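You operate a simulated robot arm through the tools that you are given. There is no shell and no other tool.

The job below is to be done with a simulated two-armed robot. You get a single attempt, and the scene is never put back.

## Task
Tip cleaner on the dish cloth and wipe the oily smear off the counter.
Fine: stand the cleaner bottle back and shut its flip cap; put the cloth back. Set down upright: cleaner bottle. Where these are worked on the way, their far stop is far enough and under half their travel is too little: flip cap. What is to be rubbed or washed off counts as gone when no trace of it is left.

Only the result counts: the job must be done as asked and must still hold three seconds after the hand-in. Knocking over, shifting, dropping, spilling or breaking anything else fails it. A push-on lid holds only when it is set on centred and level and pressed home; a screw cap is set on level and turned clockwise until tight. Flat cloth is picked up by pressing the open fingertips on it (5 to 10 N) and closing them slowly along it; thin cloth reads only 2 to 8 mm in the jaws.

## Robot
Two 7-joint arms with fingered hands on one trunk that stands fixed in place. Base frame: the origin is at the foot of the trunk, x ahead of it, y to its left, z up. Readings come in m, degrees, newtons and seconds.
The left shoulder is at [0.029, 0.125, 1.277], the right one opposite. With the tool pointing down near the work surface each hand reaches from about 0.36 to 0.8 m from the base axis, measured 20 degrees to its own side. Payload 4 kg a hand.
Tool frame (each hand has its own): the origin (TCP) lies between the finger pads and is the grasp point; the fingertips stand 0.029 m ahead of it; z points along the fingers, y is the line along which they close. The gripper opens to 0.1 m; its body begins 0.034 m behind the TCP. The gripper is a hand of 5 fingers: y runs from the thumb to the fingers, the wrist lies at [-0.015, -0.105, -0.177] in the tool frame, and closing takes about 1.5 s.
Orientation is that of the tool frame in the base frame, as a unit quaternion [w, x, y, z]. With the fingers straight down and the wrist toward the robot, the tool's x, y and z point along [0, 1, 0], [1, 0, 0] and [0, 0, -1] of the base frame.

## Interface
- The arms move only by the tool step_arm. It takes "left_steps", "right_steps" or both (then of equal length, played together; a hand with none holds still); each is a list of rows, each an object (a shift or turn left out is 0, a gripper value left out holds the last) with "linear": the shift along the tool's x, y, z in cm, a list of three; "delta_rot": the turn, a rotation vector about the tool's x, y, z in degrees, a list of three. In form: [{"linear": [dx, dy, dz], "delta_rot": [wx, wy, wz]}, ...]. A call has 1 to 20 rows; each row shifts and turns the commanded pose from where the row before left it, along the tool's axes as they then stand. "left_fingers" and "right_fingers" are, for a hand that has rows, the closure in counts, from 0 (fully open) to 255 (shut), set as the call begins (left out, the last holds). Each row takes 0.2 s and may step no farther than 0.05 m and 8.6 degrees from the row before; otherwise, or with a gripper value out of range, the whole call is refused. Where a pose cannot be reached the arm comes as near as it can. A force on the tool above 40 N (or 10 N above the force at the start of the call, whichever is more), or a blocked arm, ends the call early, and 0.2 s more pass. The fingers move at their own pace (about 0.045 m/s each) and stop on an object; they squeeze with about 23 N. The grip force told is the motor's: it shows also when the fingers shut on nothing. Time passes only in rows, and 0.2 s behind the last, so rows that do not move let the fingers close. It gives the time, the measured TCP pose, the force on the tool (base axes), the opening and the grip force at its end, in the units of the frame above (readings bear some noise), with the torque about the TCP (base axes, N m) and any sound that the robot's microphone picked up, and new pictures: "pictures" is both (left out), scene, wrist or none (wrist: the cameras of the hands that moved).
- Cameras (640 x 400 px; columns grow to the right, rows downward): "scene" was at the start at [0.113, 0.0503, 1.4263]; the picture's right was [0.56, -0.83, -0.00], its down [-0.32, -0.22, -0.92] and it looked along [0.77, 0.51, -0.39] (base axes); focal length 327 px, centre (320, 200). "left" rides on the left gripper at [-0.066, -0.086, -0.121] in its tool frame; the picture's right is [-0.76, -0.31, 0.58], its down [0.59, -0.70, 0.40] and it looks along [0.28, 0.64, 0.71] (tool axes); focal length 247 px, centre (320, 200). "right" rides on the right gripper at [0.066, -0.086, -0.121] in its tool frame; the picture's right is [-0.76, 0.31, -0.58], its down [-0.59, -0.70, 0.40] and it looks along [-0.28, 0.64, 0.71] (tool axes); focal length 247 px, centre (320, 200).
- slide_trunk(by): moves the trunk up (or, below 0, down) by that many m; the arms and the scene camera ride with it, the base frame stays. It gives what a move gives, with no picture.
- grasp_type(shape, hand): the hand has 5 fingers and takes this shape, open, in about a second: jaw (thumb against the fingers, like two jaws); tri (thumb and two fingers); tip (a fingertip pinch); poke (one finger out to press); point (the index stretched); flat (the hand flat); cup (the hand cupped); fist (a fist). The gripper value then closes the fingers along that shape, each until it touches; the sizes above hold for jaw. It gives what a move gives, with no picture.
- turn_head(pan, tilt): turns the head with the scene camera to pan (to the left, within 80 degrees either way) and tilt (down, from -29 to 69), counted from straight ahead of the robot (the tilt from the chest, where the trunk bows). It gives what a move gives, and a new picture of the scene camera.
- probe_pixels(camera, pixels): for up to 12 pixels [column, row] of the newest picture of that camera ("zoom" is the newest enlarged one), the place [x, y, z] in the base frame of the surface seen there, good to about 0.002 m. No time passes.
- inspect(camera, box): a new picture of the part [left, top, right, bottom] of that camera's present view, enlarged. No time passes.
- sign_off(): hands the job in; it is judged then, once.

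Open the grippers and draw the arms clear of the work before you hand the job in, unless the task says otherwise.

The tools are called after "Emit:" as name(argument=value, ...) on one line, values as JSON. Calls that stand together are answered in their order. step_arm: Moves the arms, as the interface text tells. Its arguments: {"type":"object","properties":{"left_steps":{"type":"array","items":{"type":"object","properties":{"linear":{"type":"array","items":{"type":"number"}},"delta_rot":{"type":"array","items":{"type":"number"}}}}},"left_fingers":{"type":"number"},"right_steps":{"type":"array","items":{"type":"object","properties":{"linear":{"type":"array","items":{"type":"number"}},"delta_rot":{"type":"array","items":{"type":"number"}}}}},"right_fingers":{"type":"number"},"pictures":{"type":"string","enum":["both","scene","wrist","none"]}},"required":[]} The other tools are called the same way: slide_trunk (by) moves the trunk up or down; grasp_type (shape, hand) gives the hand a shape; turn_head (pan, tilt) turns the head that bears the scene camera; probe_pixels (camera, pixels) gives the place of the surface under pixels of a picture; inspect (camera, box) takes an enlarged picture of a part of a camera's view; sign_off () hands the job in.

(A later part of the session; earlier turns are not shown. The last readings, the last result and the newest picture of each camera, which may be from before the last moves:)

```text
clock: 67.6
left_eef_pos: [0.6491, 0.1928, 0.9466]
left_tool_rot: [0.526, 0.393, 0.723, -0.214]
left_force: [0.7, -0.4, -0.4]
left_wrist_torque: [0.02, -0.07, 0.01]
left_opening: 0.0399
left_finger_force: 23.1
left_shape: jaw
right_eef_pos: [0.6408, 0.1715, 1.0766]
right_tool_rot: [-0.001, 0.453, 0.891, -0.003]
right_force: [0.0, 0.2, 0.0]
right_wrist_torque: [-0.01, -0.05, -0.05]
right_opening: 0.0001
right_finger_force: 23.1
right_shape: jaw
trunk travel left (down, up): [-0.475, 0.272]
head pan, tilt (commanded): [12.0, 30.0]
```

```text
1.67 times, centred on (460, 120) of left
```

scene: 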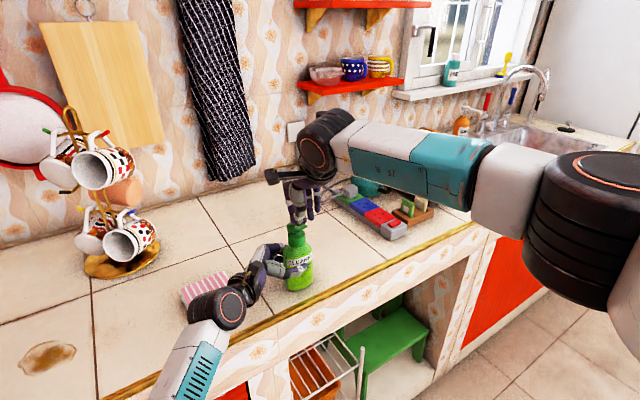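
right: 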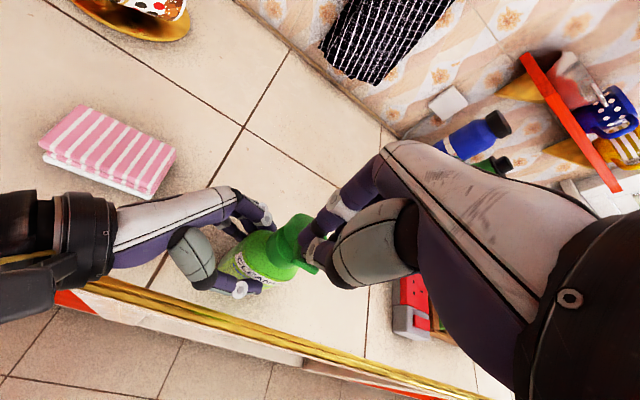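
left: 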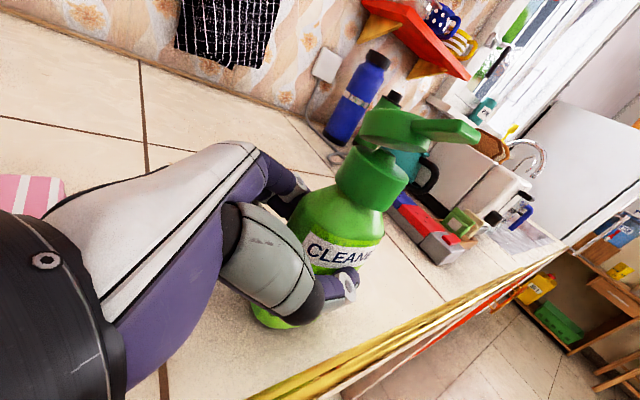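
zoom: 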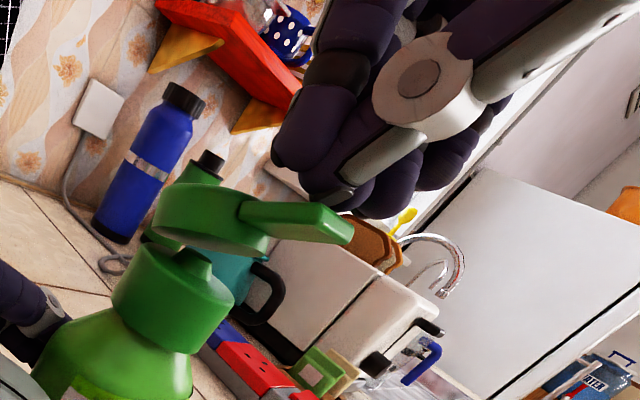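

The thumb and fingertips are now just above the tab junction. I press down 1.6 cm in 4 mm steps.

Emit:
step_arm(right_steps=[{"linear": [0, 0, 0.4]}, {"linear": [0, 0, 0.4]}, {"linear": [0, 0, 0.4]}, {"linear": [0, 0, 0.4]}], pictures="both")

Emit:
inspect(camera="scene", box=[240, 170, 340, 270])

Emit:
inspect(camera="left", box=[300, 40, 520, 240])

```text
clock: 68.6
left_eef_pos: [0.6482, 0.1939, 0.9462]
left_tool_rot: [0.527, 0.393, 0.723, -0.214]
left_force: [0.2, -0.4, -0.2]
left_wrist_torque: [0.02, -0.06, -0.01]
left_opening: 0.0398
left_finger_force: 23.0
left_shape: jaw
right_eef_pos: [0.6399, 0.174, 1.0592]
right_tool_rot: [-0.002, 0.453, 0.891, -0.003]
right_force: [0.4, 0.1, 0.0]
right_wrist_torque: [0.01, 0.01, 0.01]
right_opening: 0.0
right_finger_force: 22.7
right_shape: jaw
trunk travel left (down, up): [-0.475, 0.272]
head pan, tilt (commanded): [12.0, 30.0]
```

scene: 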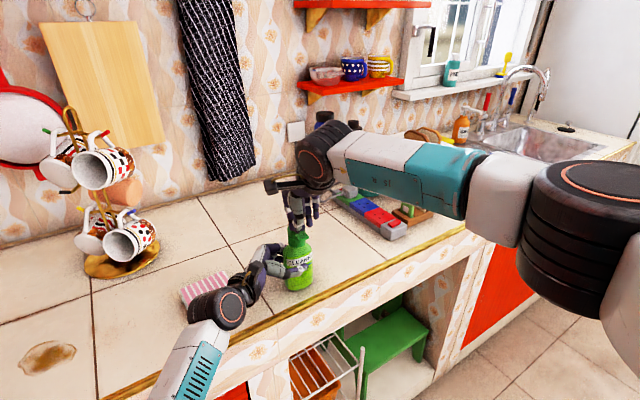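
right: 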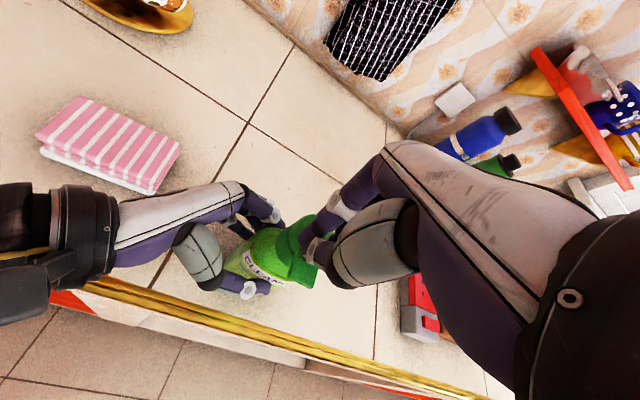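

```text
4.00 times, centred on (290, 220) of scene
```

zoom: 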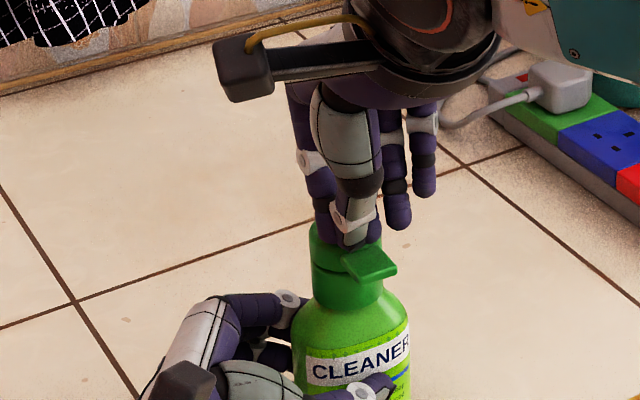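

```text
2.00 times, centred on (410, 140) of left
```

zoom: 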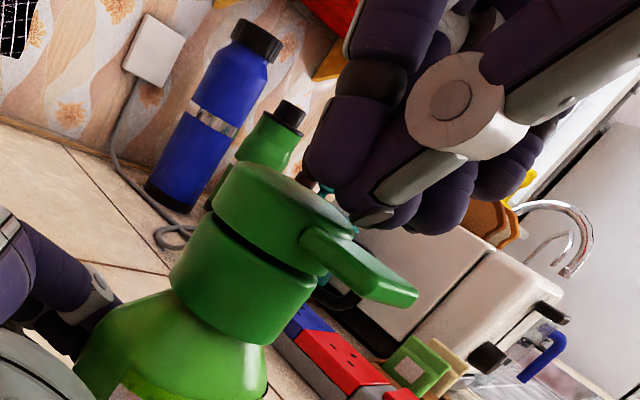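

The lid has folded down onto the neck with almost no force yet. I press a further 9 mm in small steps to drive it home.

Emit:
step_arm(right_steps=[{"linear": [0, 0, 0.3]}, {"linear": [0, 0, 0.3]}, {"linear": [0, 0, 0.3]}], pictures="both")

Emit:
inspect(camera="scene", box=[240, 170, 340, 270])

Emit:
inspect(camera="left", box=[300, 40, 520, 240])

```text
clock: 69.4
left_eef_pos: [0.6481, 0.194, 0.9461]
left_tool_rot: [0.526, 0.394, 0.723, -0.213]
left_force: [4.8, 3.3, -3.6]
left_wrist_torque: [0.01, 0.04, 0.09]
left_opening: 0.0395
left_finger_force: 23.3
left_shape: jaw
right_eef_pos: [0.6411, 0.1756, 1.0542]
right_tool_rot: [0.0, 0.453, 0.891, 0.0]
right_force: [-3.8, -5.0, 19.9]
right_wrist_torque: [-0.12, 0.05, -0.05]
right_opening: 0.0
right_finger_force: 23.2
right_shape: jaw
trunk travel left (down, up): [-0.475, 0.272]
head pan, tilt (commanded): [12.0, 30.0]
```

scene: 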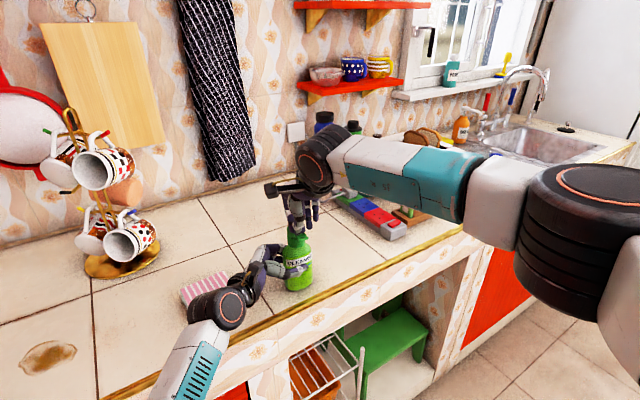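
right: 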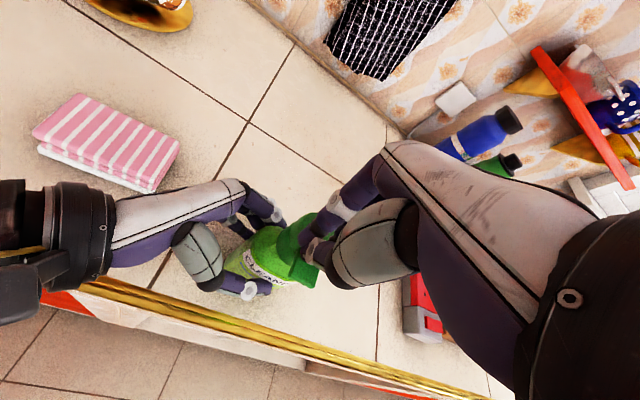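

```text
4.00 times, centred on (290, 220) of scene
```

zoom: 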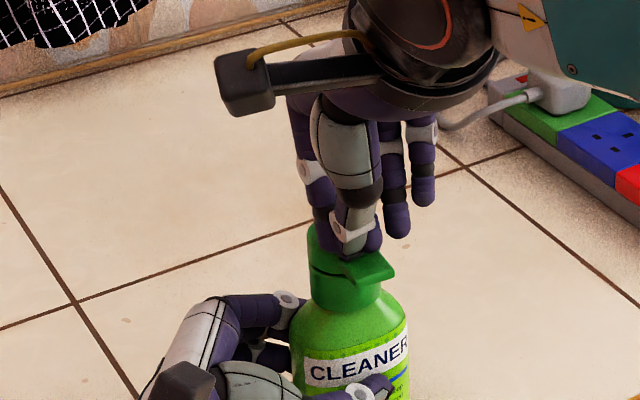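

```text
2.00 times, centred on (410, 140) of left
```

zoom: 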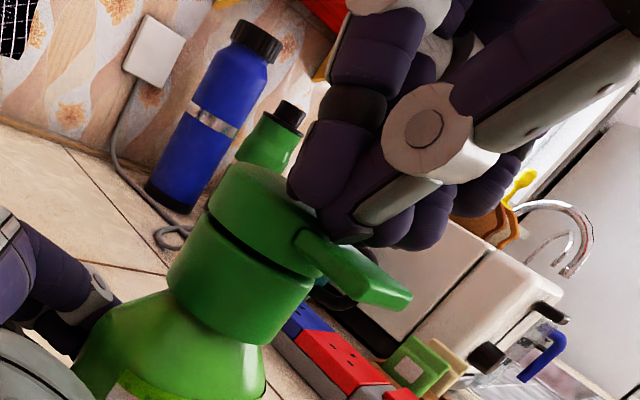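

The press reads 20 N and the lid sits fully down. I lift very gently by 1 cm and check whether the lid follows.

Emit:
step_arm(right_steps=[{"linear": [0, 0, -0.3]}, {"linear": [0, 0, -0.3]}, {"linear": [0, 0, -0.3]}, {"linear": [0, 0, -0.4]}], pictures="both")

Emit:
inspect(camera="scene", box=[240, 170, 340, 270])

Emit:
inspect(camera="left", box=[300, 40, 520, 240])

```text
clock: 70.4
left_eef_pos: [0.6487, 0.1937, 0.9456]
left_tool_rot: [0.526, 0.393, 0.723, -0.214]
left_force: [-0.4, -1.3, 0.5]
left_wrist_torque: [-0.02, -0.01, 0.01]
left_opening: 0.0396
left_finger_force: 22.5
left_shape: jaw
right_eef_pos: [0.6405, 0.1766, 1.0646]
right_tool_rot: [-0.002, 0.453, 0.892, -0.004]
right_force: [0.1, 0.3, -0.3]
right_wrist_torque: [0.01, -0.01, 0.01]
right_opening: 0.0002
right_finger_force: 22.8
right_shape: jaw
trunk travel left (down, up): [-0.475, 0.272]
head pan, tilt (commanded): [12.0, 30.0]
```

scene: 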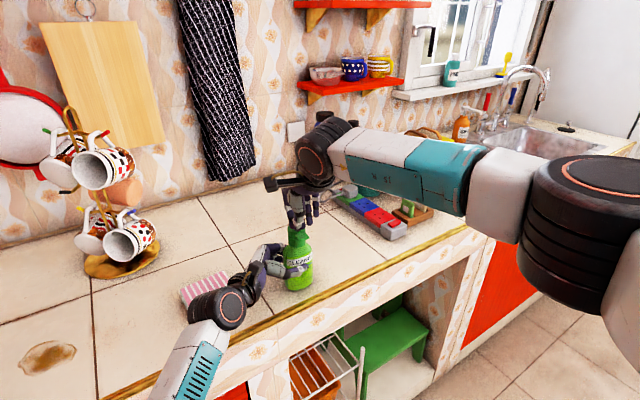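
right: 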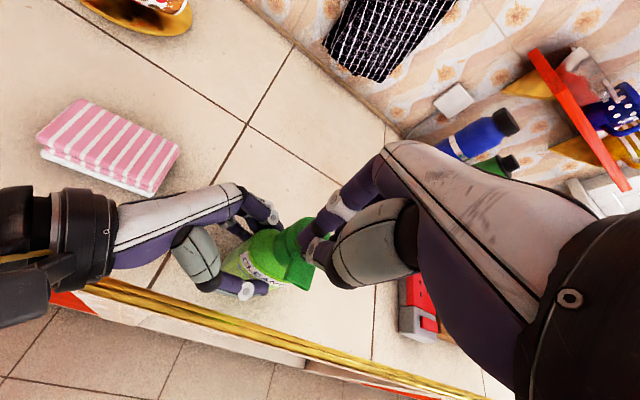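

```text
4.00 times, centred on (290, 220) of scene
```

zoom: 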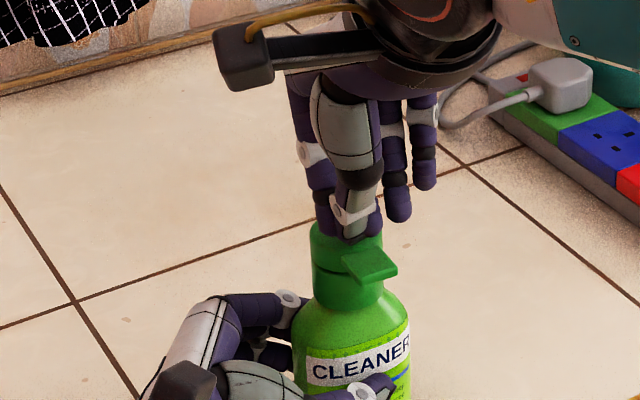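

```text
2.00 times, centred on (410, 140) of left
```

zoom: 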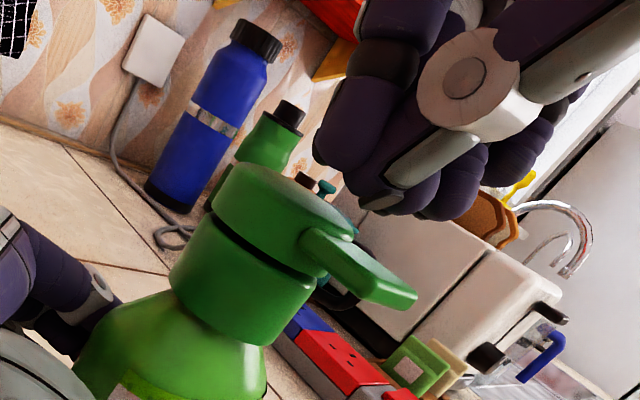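

The fingers are clear and the lid stays shut with its normal thin seam. I lift the right hand well away to the right side.

Emit:
step_arm(right_steps=[{"linear": [0, 0, -1]}, {"linear": [0, 0, -3]}, {"linear": [0, 0, -4]}, {"linear": [0, 0, -4]}, {"linear": [0, 0, -4]}, {"linear": [-2.8, -3.6, 0]}, {"linear": [-2.8, -3.6, 0]}, {"linear": [-2.8, -3.6, 0]}, {"linear": [-2.8, -3.6, 0]}, {"linear": [-2.8, -3.6, 0]}], right_fingers=255, pictures="both")

Emit:
inspect(camera="scene", box=[265, 200, 335, 300])

Emit:
inspect(camera="left", box=[340, 80, 500, 220])

```text
clock: 72.6
left_eef_pos: [0.6488, 0.1937, 0.9462]
left_tool_rot: [0.526, 0.393, 0.723, -0.214]
left_force: [-0.7, -1.6, 1.3]
left_wrist_torque: [0.0, -0.05, 0.02]
left_opening: 0.0398
left_finger_force: 22.8
left_shape: jaw
right_eef_pos: [0.5818, -0.0477, 1.2262]
right_tool_rot: [-0.001, 0.453, 0.891, -0.003]
right_force: [0.5, -0.4, -0.1]
right_wrist_torque: [0.01, 0.0, -0.01]
right_opening: 0.0
right_finger_force: 23.1
right_shape: jaw
trunk travel left (down, up): [-0.475, 0.272]
head pan, tilt (commanded): [12.0, 30.0]
```

scene: 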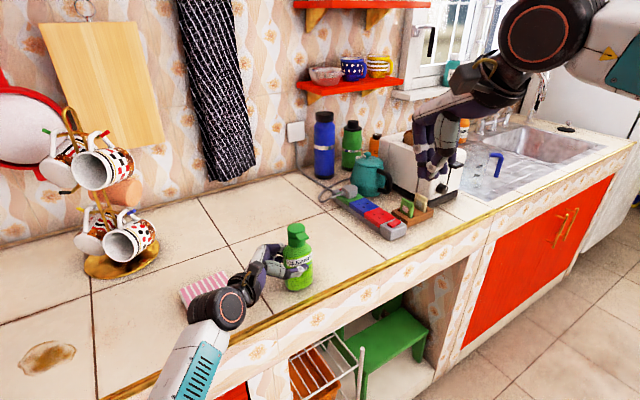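
right: 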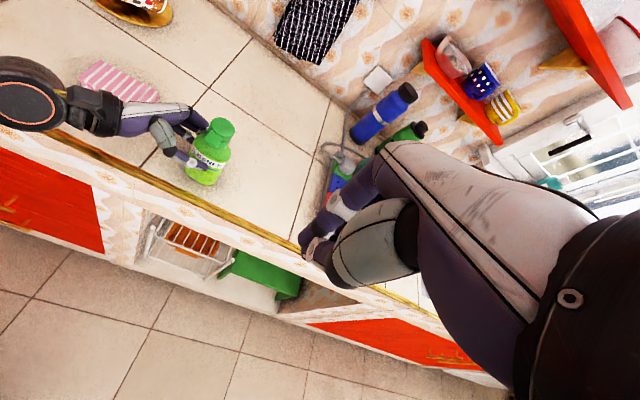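

```text
4.00 times, centred on (300, 250) of scene
```

zoom: 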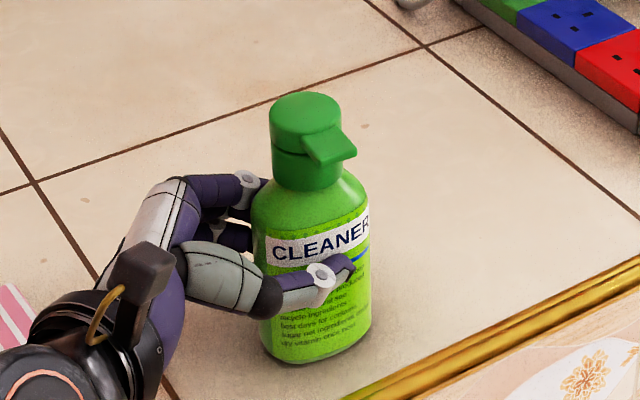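

```text
2.86 times, centred on (420, 150) of left
```

zoom: 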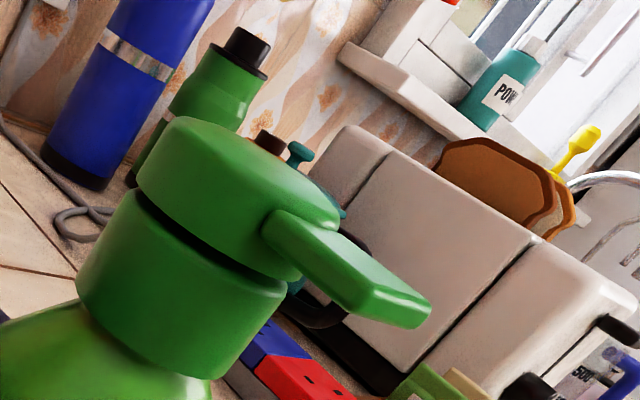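

The cap looks shut just as in the first pictures. I verify by probing the lid top and tab heights in this zoom against the original values (lid about 1.030, tab 1.024–1.027).

Emit:
probe_pixels(camera="zoom", pixels=[[180, 135], [220, 145], [260, 165], [310, 200], [290, 225], [340, 260], [400, 305], [230, 180], [200, 220], [180, 260]])

Emit:
inspect(camera="right", box=[160, 90, 260, 200])

```text
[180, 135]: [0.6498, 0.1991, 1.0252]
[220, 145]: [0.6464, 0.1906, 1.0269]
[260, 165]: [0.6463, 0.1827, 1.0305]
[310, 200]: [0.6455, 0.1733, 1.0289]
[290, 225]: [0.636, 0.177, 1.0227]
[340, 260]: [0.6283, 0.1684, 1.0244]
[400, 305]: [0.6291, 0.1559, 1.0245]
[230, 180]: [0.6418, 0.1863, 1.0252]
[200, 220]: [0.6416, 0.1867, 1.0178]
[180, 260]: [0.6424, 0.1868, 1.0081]
```

```text
3.64 times, centred on (210, 145) of right
```

zoom: 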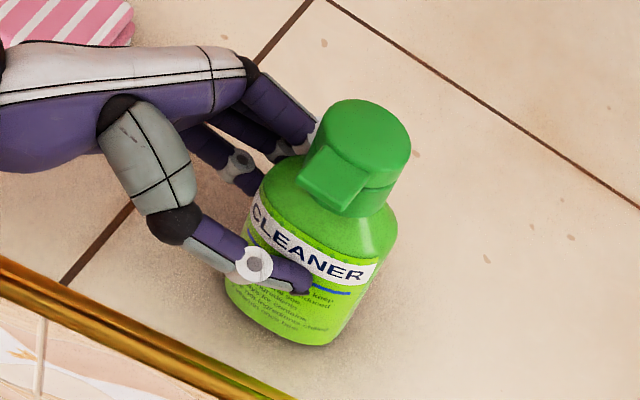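

The tab reads z≈1.024, the same as at the start, so the cap is shut. I probe the cap's centre and the tab end in the right-hand zoom to plan the carry back to the original spot.

Emit:
probe_pixels(camera="zoom", pixels=[[365, 140], [330, 125], [400, 150], [370, 110], [355, 170], [320, 165], [350, 195], [325, 200], [310, 185], [340, 205]])

```text
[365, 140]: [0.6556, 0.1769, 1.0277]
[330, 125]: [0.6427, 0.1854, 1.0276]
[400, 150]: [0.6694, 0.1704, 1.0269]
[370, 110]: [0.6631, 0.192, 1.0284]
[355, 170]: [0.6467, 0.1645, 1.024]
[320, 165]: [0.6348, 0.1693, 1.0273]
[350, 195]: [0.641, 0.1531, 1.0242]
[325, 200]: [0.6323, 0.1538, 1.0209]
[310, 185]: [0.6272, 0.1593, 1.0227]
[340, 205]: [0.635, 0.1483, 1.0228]
```

The cap's centre is now at about (0.6565,0.179) with the tab yawed roughly 8° from its first heading. I lift the bottle 4 cm, carry it back to (0.761,0.230), undo the yaw, and lower it to just above the counter.

Emit:
step_arm(left_steps=[{"linear": [-1.86, 0.21, -0.71]}, {"linear": [-1.86, 0.21, -0.71]}, {"linear": [0.08, 2.89, 0.64]}, {"linear": [0.08, 2.89, 0.64]}, {"linear": [0.08, 2.89, 0.64]}, {"linear": [0.08, 2.89, 0.64]}, {"delta_rot": [7.43, -0.83, 2.83]}, {"linear": [0.93, -0.1, 0.35]}, {"linear": [0.93, -0.1, 0.35]}, {"linear": [0.93, -0.1, 0.35]}], pictures="both")

Emit:
inspect(camera="scene", box=[260, 160, 380, 290])

```text
clock: 74.8
left_eef_pos: [0.7564, 0.2442, 0.9567]
left_tool_rot: [0.51, 0.443, 0.694, -0.25]
left_force: [-0.8, 0.2, -2.8]
left_wrist_torque: [0.05, 0.05, 0.0]
left_opening: 0.0399
left_finger_force: 22.9
left_shape: jaw
right_eef_pos: [0.5818, -0.0457, 1.2252]
right_tool_rot: [-0.001, 0.453, 0.891, -0.004]
right_force: [-0.3, -0.7, -0.2]
right_wrist_torque: [0.01, -0.02, -0.02]
right_opening: 0.0002
right_finger_force: 22.4
right_shape: jaw
trunk travel left (down, up): [-0.475, 0.272]
head pan, tilt (commanded): [12.0, 30.0]
```

scene: 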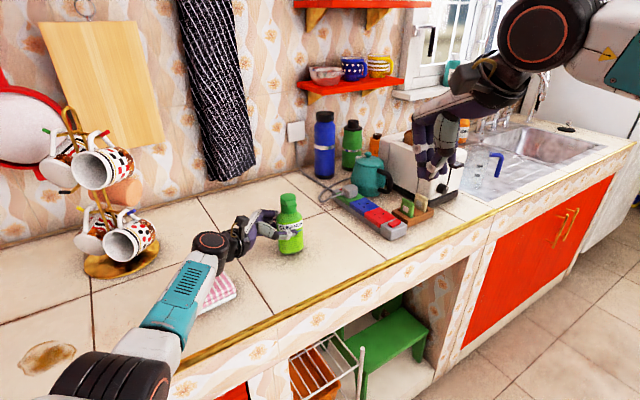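
left: 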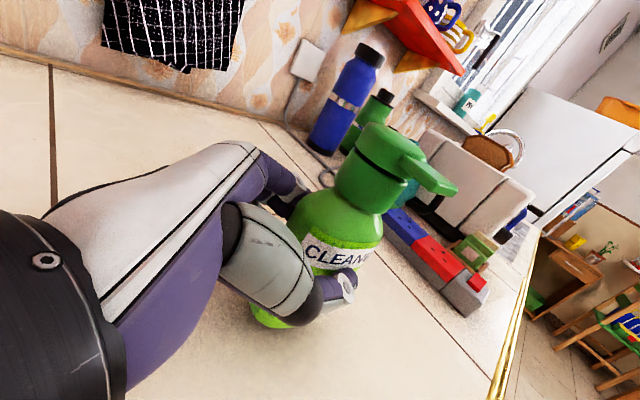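

```text
3.08 times, centred on (320, 225) of scene
```

zoom: 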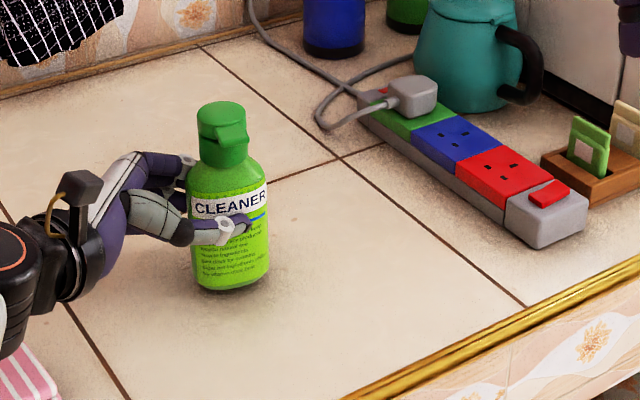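

The bottle is close to its old spot but the tab seems turned more toward the camera than at first. I probe the cap and tab to check yaw and position before setting it down.

Emit:
inspect(camera="scene", box=[270, 185, 310, 225])

Emit:
probe_pixels(camera="zoom", pixels=[[290, 125], [240, 140], [350, 130], [300, 100], [300, 160], [290, 190], [330, 215], [350, 210], [270, 215], [310, 220]])

Emit:
probe_pixels(camera="left", pixels=[[385, 145], [375, 130], [405, 150], [410, 160], [430, 175], [445, 188], [452, 182], [440, 192]])

```text
10.00 times, centred on (290, 205) of scene
```

zoom: 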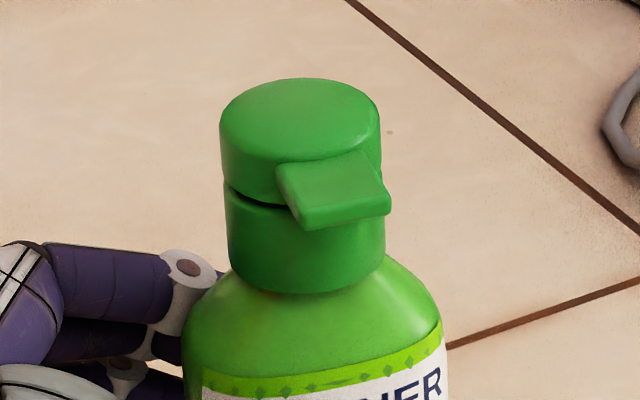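

```text
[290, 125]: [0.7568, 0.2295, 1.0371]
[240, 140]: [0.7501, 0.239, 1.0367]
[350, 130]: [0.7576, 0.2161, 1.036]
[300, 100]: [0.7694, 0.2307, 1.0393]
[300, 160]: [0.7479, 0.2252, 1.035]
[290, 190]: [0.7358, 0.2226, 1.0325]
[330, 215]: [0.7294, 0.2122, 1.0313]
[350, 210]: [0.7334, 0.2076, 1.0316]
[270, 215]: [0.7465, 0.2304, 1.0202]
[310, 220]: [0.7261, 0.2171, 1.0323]
```

```text
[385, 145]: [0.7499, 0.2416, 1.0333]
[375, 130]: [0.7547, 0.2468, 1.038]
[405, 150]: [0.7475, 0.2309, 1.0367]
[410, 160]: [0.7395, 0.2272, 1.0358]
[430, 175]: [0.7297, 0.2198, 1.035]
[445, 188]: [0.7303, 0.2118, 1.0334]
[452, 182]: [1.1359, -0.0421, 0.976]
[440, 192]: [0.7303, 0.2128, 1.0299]
```

The cap centre is at (0.761,0.2285), but the yaw correction overshot: the tab now bears 207° against 217° originally. I turn it back 8° and lower in small steps until it touches.

Emit:
step_arm(left_steps=[{"delta_rot": [-7.43, 0.83, -2.83]}, {"linear": [0.28, -0.15, 0.0]}, {"linear": [0.28, -0.1, 0.05]}, {"linear": [0.19, -0.02, 0.07]}], pictures="none")

```text
clock: 75.8
left_eef_pos: [0.7543, 0.2451, 0.9489]
left_tool_rot: [0.526, 0.394, 0.723, -0.214]
left_force: [0.2, -0.4, -2.9]
left_wrist_torque: [0.07, 0.03, 0.01]
left_opening: 0.0396
left_finger_force: 22.5
left_shape: jaw
right_eef_pos: [0.5835, -0.0446, 1.2252]
right_tool_rot: [-0.001, 0.453, 0.891, -0.003]
right_force: [0.1, -0.3, 1.1]
right_wrist_torque: [0.03, -0.01, -0.02]
right_opening: 0.0
right_finger_force: 23.5
right_shape: jaw
trunk travel left (down, up): [-0.475, 0.272]
head pan, tilt (commanded): [12.0, 30.0]
```

The force still shows only the bottle's weight, so it has not touched yet. I lower in 2 mm steps.

Emit:
step_arm(left_steps=[{"linear": [0.186, -0.02, 0.07]}, {"linear": [0.186, -0.02, 0.07]}], pictures="scene")

Emit:
inspect(camera="scene", box=[250, 180, 340, 270])

```text
clock: 76.4
left_eef_pos: [0.7528, 0.2451, 0.9462]
left_tool_rot: [0.528, 0.394, 0.722, -0.213]
left_force: [0.6, 0.2, 1.4]
left_wrist_torque: [0.02, -0.04, 0.03]
left_opening: 0.0398
left_finger_force: 22.7
left_shape: jaw
right_eef_pos: [0.5834, -0.0456, 1.2269]
right_tool_rot: [-0.002, 0.453, 0.891, -0.002]
right_force: [0.2, 0.5, 0.3]
right_wrist_torque: [0.0, -0.02, 0.01]
right_opening: 0.0
right_finger_force: 22.6
right_shape: jaw
trunk travel left (down, up): [-0.475, 0.272]
head pan, tilt (commanded): [12.0, 30.0]
```

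scene: 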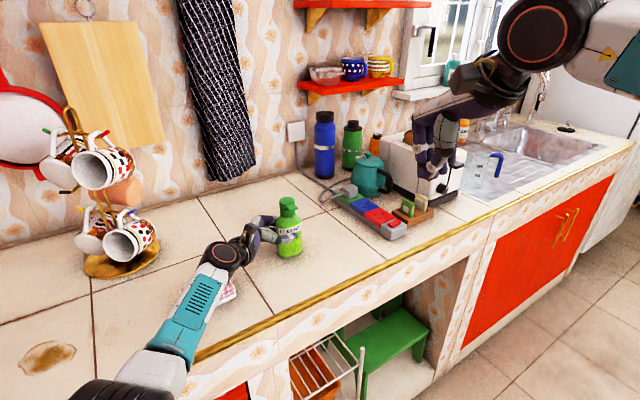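

```text
4.44 times, centred on (295, 225) of scene
```

zoom: 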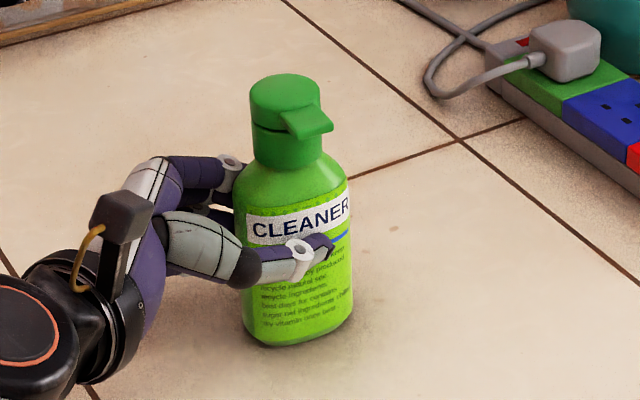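

Contact is made (about 4 N) and the bottle appears plumb. I probe the label face at two heights to confirm it doesn't lean toward or away from the robot before releasing.

Emit:
probe_pixels(camera="zoom", pixels=[[285, 222], [300, 285], [300, 325], [290, 235], [270, 305], [330, 310], [240, 220], [250, 310], [345, 190], [352, 290], [287, 90]])

```text
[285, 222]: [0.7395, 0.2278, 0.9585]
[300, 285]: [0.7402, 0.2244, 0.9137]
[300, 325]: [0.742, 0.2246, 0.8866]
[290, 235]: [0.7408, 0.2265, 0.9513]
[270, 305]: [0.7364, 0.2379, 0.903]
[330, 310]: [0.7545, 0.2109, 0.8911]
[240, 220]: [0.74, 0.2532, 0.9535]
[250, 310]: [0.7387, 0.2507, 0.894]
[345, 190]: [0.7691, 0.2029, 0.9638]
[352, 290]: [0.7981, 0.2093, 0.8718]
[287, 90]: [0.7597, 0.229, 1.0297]
```

The label face is vertical to within about a degree, and the cap top is at (0.760,0.229,1.030), matching the start. I open the left hand slowly and wait.

Emit:
step_arm(left_steps=[{}, {}, {}, {}, {}, {}, {}, {}, {}, {}], left_fingers=0, pictures="both")

Emit:
inspect(camera="scene", box=[250, 180, 340, 270])

```text
clock: 78.6
left_eef_pos: [0.7523, 0.2451, 0.9443]
left_tool_rot: [0.527, 0.394, 0.722, -0.214]
left_force: [-0.2, 0.2, -0.4]
left_wrist_torque: [-0.02, 0.02, -0.03]
left_opening: 0.0995
left_finger_force: 0.2
left_shape: jaw
right_eef_pos: [0.5823, -0.0456, 1.2255]
right_tool_rot: [-0.001, 0.454, 0.891, -0.002]
right_force: [0.7, 0.1, 0.2]
right_wrist_torque: [0.0, -0.02, -0.01]
right_opening: 0.0
right_finger_force: 23.2
right_shape: jaw
trunk travel left (down, up): [-0.475, 0.272]
head pan, tilt (commanded): [12.0, 30.0]
```

scene: 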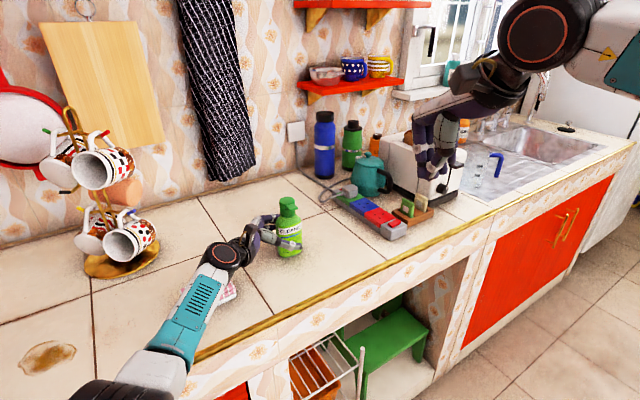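
left: 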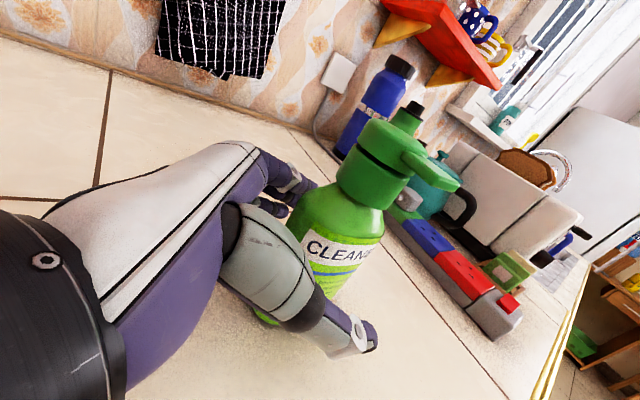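

```text
4.44 times, centred on (295, 225) of scene
```

zoom: 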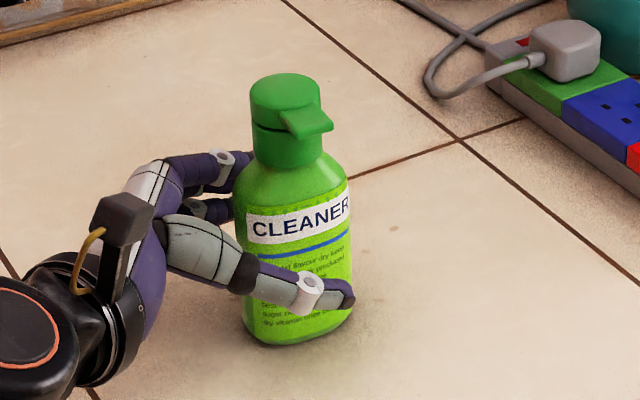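

The bottle stands free and upright. I draw the left hand straight back along its fingers and then up.

Emit:
step_arm(left_steps=[{"linear": [0, 0, -2]}, {"linear": [0, 0, -3]}, {"linear": [0, 0, -4]}, {"linear": [0, 0, -4]}, {"linear": [-4, 0, -1]}, {"linear": [-4, 0, -1]}, {"linear": [-4, 0, -1]}], pictures="none")

Emit:
turn_head(pan=35, tilt=38)

```text
clock: 80.2
left_eef_pos: [0.6749, 0.3175, 1.1121]
left_tool_rot: [0.526, 0.394, 0.723, -0.214]
left_force: [-0.6, 0.3, 1.0]
left_wrist_torque: [0.0, -0.05, 0.0]
left_opening: 0.0999
left_finger_force: 0.1
left_shape: jaw
right_eef_pos: [0.5829, -0.0471, 1.2263]
right_tool_rot: [-0.002, 0.453, 0.891, -0.002]
right_force: [0.4, -0.9, 0.0]
right_wrist_torque: [0.01, -0.02, 0.01]
right_opening: 0.0
right_finger_force: 23.5
right_shape: jaw
trunk travel left (down, up): [-0.475, 0.272]
head pan, tilt (commanded): [12.0, 30.0]
```

```text
clock: 81.1
left_eef_pos: [0.6749, 0.3187, 1.1116]
left_tool_rot: [0.526, 0.393, 0.723, -0.214]
left_force: [0.0, 0.1, -0.3]
left_wrist_torque: [0.01, 0.03, 0.02]
left_opening: 0.0999
left_finger_force: 0.0
left_shape: jaw
right_eef_pos: [0.5826, -0.0456, 1.2264]
right_tool_rot: [-0.002, 0.453, 0.891, -0.003]
right_force: [-0.2, 0.2, -0.9]
right_wrist_torque: [-0.01, -0.03, 0.01]
right_opening: 0.0
right_finger_force: 23.3
right_shape: jaw
trunk travel left (down, up): [-0.475, 0.272]
head pan, tilt (commanded): [35.0, 38.0]
```

scene: 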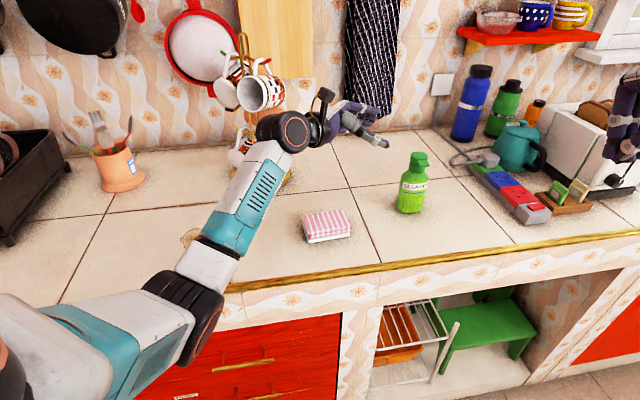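

The bottle stands shut at (412,180) in the picture, and the cloth lies at (326,226). I turn the left hand to point straight down with its closing line across the cloth's short side, then hover above the cloth.

Emit:
step_arm(left_steps=[{"delta_rot": [-0.253, 7.711, -1.603]}, {"delta_rot": [-0.253, 7.711, -1.603]}, {"delta_rot": [-0.253, 7.711, -1.603]}, {"delta_rot": [-0.253, 7.711, -1.603]}, {"delta_rot": [-0.253, 7.711, -1.603]}, {"delta_rot": [-0.253, 7.711, -1.603]}, {"delta_rot": [-0.253, 7.711, -1.603]}, {"delta_rot": [-0.253, 7.711, -1.603]}, {"delta_rot": [-0.253, 7.711, -1.603]}, {"linear": [2.6, -1.0, 2.0]}, {"linear": [2.6, -1.0, 2.0]}, {"linear": [2.6, -1.0, 2.0]}, {"linear": [2.6, -1.0, 2.0]}], pictures="both")

Emit:
inspect(camera="left", box=[260, 160, 560, 400])

Emit:
inspect(camera="scene", box=[260, 130, 460, 270])

```text
clock: 83.9
left_eef_pos: [0.5689, 0.3608, 1.0313]
left_tool_rot: [0.001, 0.347, 0.938, 0.001]
left_force: [0.1, -0.7, -0.6]
left_wrist_torque: [0.04, 0.0, 0.0]
left_opening: 0.0998
left_finger_force: 0.1
left_shape: jaw
right_eef_pos: [0.5819, -0.0445, 1.2262]
right_tool_rot: [-0.001, 0.452, 0.892, -0.003]
right_force: [-0.5, -0.4, 0.5]
right_wrist_torque: [-0.03, 0.0, -0.02]
right_opening: 0.0
right_finger_force: 23.1
right_shape: jaw
trunk travel left (down, up): [-0.475, 0.272]
head pan, tilt (commanded): [35.0, 38.0]
```

scene: 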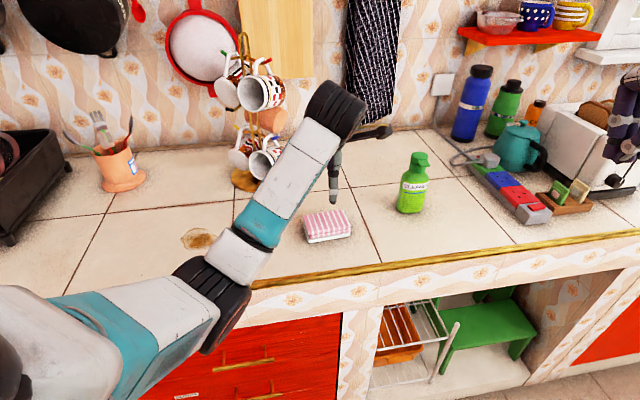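
left: 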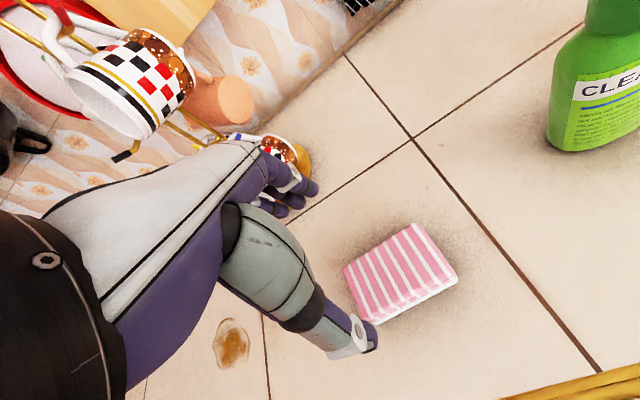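

```text
1.67 times, centred on (410, 280) of left
```

zoom: 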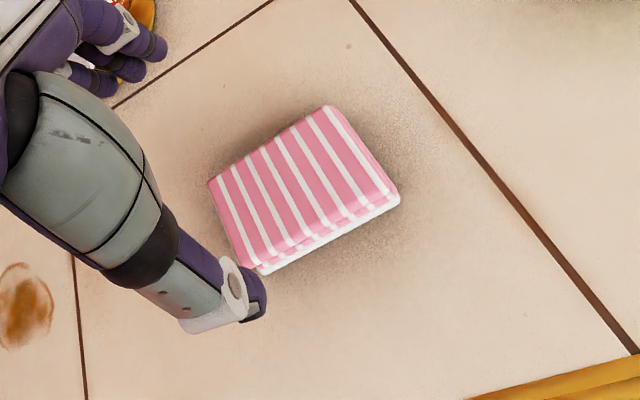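

```text
2.86 times, centred on (360, 200) of scene
```

zoom: 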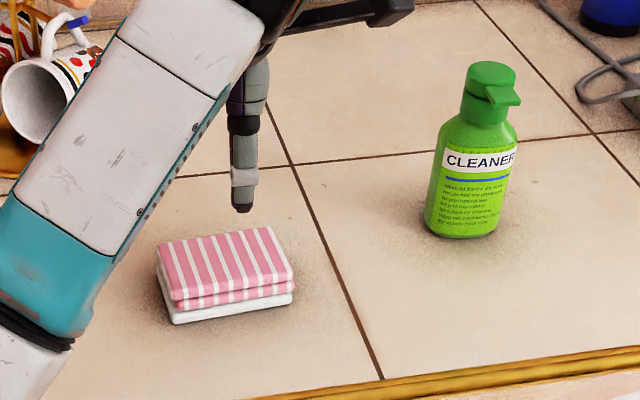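

The left hand points straight down above the cloth. I zoom back on the wrist view and probe the pad's four top corners for an exact centre.

Emit:
inspect(camera="left", box=[320, 200, 480, 340])

Emit:
probe_pixels(camera="left", pixels=[[346, 269], [416, 227], [455, 276], [377, 320], [400, 272], [380, 250], [436, 250], [416, 296]])

```text
2.86 times, centred on (400, 270) of left
```

zoom: 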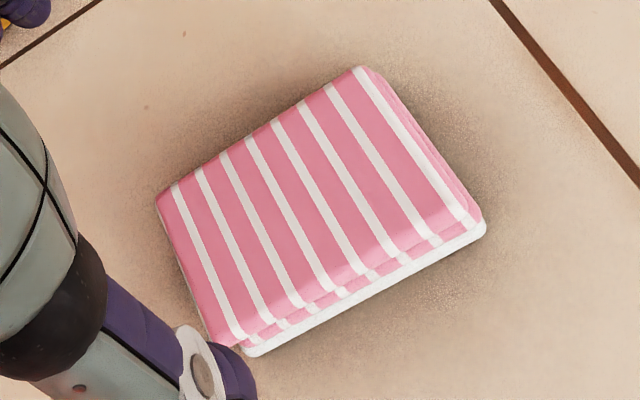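

```text
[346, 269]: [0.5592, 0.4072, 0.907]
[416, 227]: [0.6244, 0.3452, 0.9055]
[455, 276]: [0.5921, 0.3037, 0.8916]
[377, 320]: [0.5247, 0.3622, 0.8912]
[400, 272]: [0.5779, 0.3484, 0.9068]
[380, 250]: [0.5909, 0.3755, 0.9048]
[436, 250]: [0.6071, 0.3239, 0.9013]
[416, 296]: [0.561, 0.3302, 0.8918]
```

The pad's centre is (0.574,0.356), with its short side along (0.66,0.75), matching the hand's closing line. I lower the open hand around it until the fingertips are about 1 cm above the counter.

Emit:
step_arm(left_steps=[{"linear": [-0.35, -0.04, 2.7]}, {"linear": [-0.34, -0.03, 2.7]}, {"linear": [0, 0, 2.7]}, {"linear": [0, 0, 2.7]}, {"linear": [0, 0, 1.4]}], pictures="both")

Emit:
inspect(camera="left", box=[240, 160, 480, 400])

Emit:
inspect(camera="scene", box=[260, 130, 460, 270])

```text
clock: 85.1
left_eef_pos: [0.5725, 0.3527, 0.9103]
left_tool_rot: [0.0, 0.346, 0.938, 0.0]
left_force: [1.1, -0.4, -0.4]
left_wrist_torque: [-0.04, -0.01, -0.03]
left_opening: 0.0999
left_finger_force: 0.2
left_shape: jaw
right_eef_pos: [0.5821, -0.0447, 1.2268]
right_tool_rot: [-0.002, 0.454, 0.891, -0.003]
right_force: [-0.1, 0.3, -0.5]
right_wrist_torque: [0.02, 0.0, -0.01]
right_opening: 0.0
right_finger_force: 22.8
right_shape: jaw
trunk travel left (down, up): [-0.475, 0.272]
head pan, tilt (commanded): [35.0, 38.0]
```

scene: 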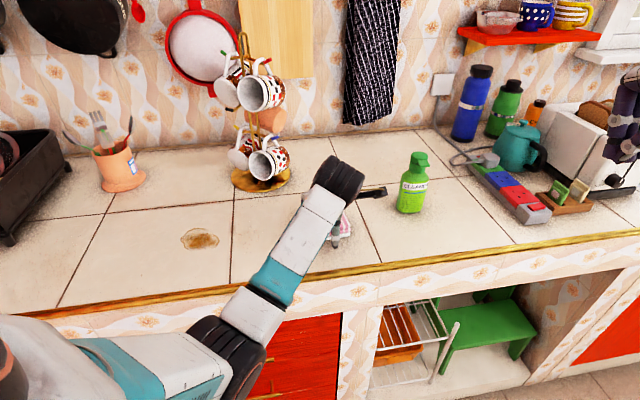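
left: 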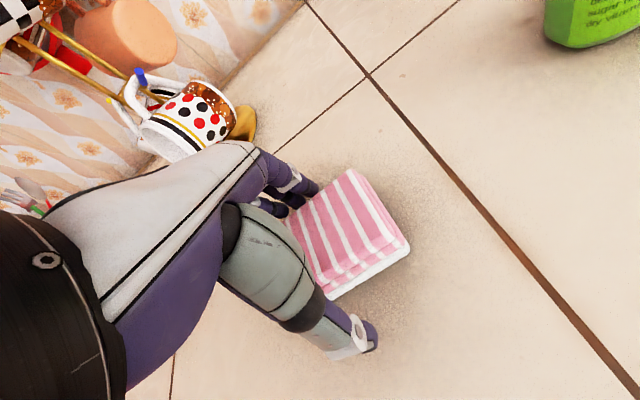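

```text
1.67 times, centred on (360, 280) of left
```

zoom: 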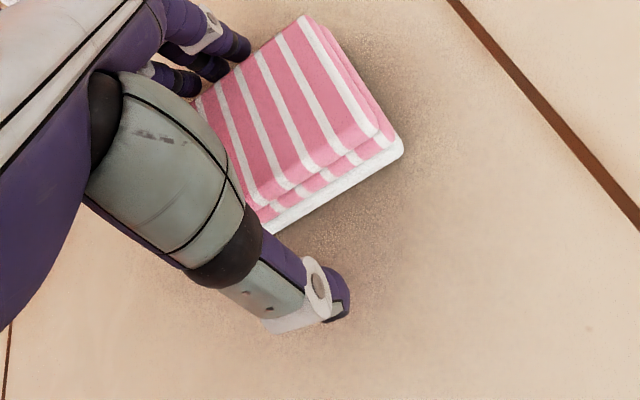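

```text
2.86 times, centred on (360, 200) of scene
```

zoom: 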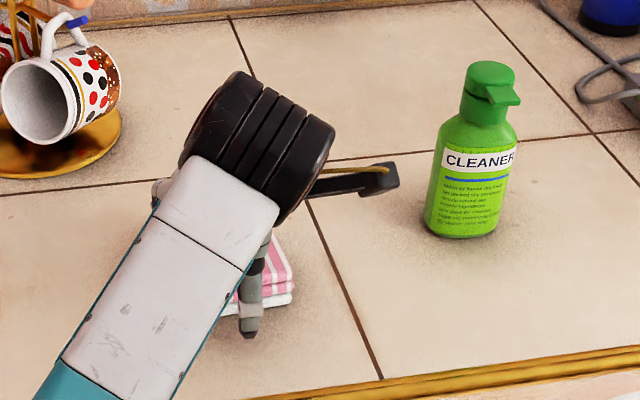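

Fingers and thumb straddle the pad's short side. I close the left hand on it.

Emit:
step_arm(left_steps=[{}, {}, {}, {}, {}, {}, {}, {}, {}, {}], left_fingers=255, pictures="both")

Emit:
inspect(camera="left", box=[240, 160, 480, 400])

```text
clock: 87.3
left_eef_pos: [0.5732, 0.3536, 0.9119]
left_tool_rot: [0.0, 0.347, 0.938, 0.001]
left_force: [0.6, 0.8, 0.6]
left_wrist_torque: [0.03, 0.04, -0.05]
left_opening: 0.0618
left_finger_force: 22.7
left_shape: jaw
right_eef_pos: [0.5815, -0.0447, 1.2268]
right_tool_rot: [-0.001, 0.452, 0.892, -0.003]
right_force: [-0.4, 0.1, 0.0]
right_wrist_torque: [0.03, 0.0, -0.01]
right_opening: 0.0
right_finger_force: 23.3
right_shape: jaw
trunk travel left (down, up): [-0.475, 0.272]
head pan, tilt (commanded): [35.0, 38.0]
```

scene: 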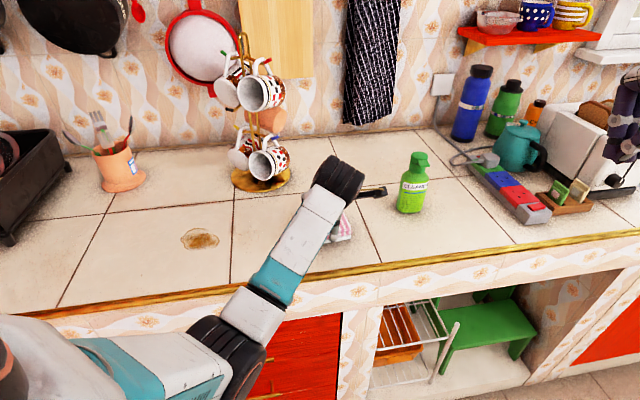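
left: 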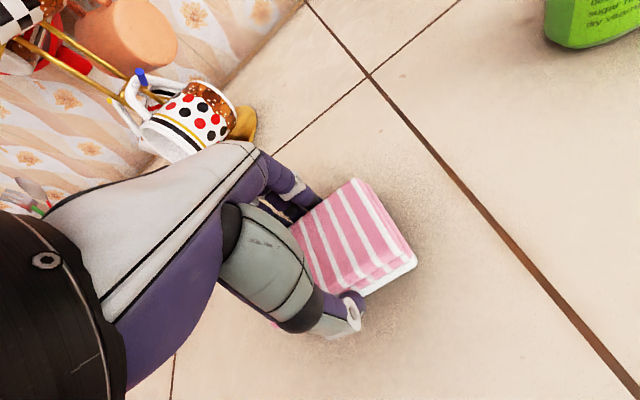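

```text
1.67 times, centred on (360, 280) of left
```

zoom: 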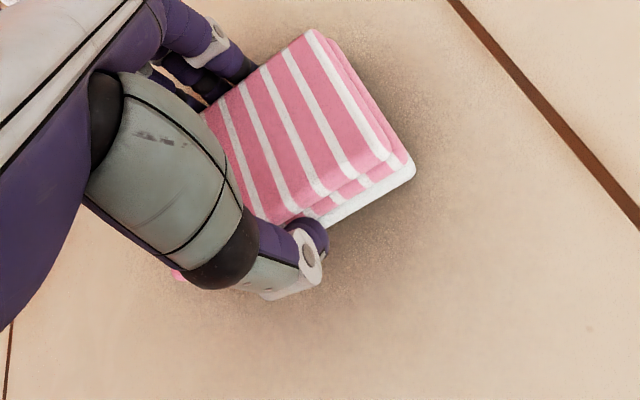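

The pad is held with a 6.2 cm opening. Before moving I probe the smear's outline at (198,239) once more, and the nearby pot for clearance.

Emit:
inspect(camera="scene", box=[150, 200, 250, 280])

Emit:
probe_pixels(camera="zoom", pixels=[[195, 180], [440, 185], [320, 110], [310, 245], [230, 235], [410, 225], [240, 130], [400, 130], [310, 180]])

Emit:
probe_pixels(camera="scene", pixels=[[122, 190], [100, 180], [145, 175], [60, 200], [10, 240], [240, 185], [60, 300]])

```text
5.00 times, centred on (200, 240) of scene
```

zoom: 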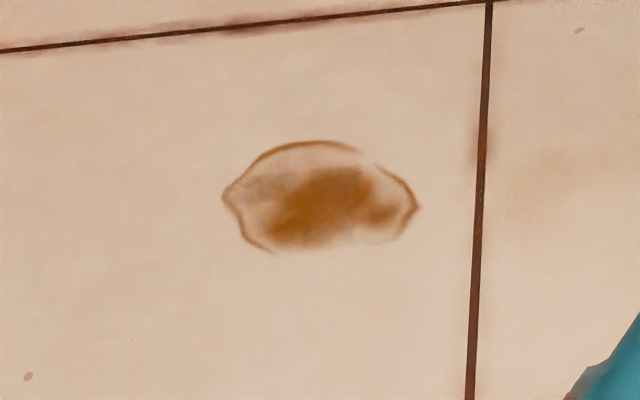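

```text
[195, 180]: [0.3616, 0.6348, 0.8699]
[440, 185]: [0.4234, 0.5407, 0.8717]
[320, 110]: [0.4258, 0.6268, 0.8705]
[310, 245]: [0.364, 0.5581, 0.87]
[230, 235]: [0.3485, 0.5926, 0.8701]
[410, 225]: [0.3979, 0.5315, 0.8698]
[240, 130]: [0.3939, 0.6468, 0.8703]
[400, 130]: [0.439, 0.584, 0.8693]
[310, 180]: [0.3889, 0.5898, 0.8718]
```

```text
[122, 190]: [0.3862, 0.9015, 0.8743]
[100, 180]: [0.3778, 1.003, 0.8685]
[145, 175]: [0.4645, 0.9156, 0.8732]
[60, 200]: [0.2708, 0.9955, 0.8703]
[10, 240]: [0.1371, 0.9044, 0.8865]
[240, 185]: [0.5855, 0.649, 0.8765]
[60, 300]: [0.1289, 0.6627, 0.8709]
```

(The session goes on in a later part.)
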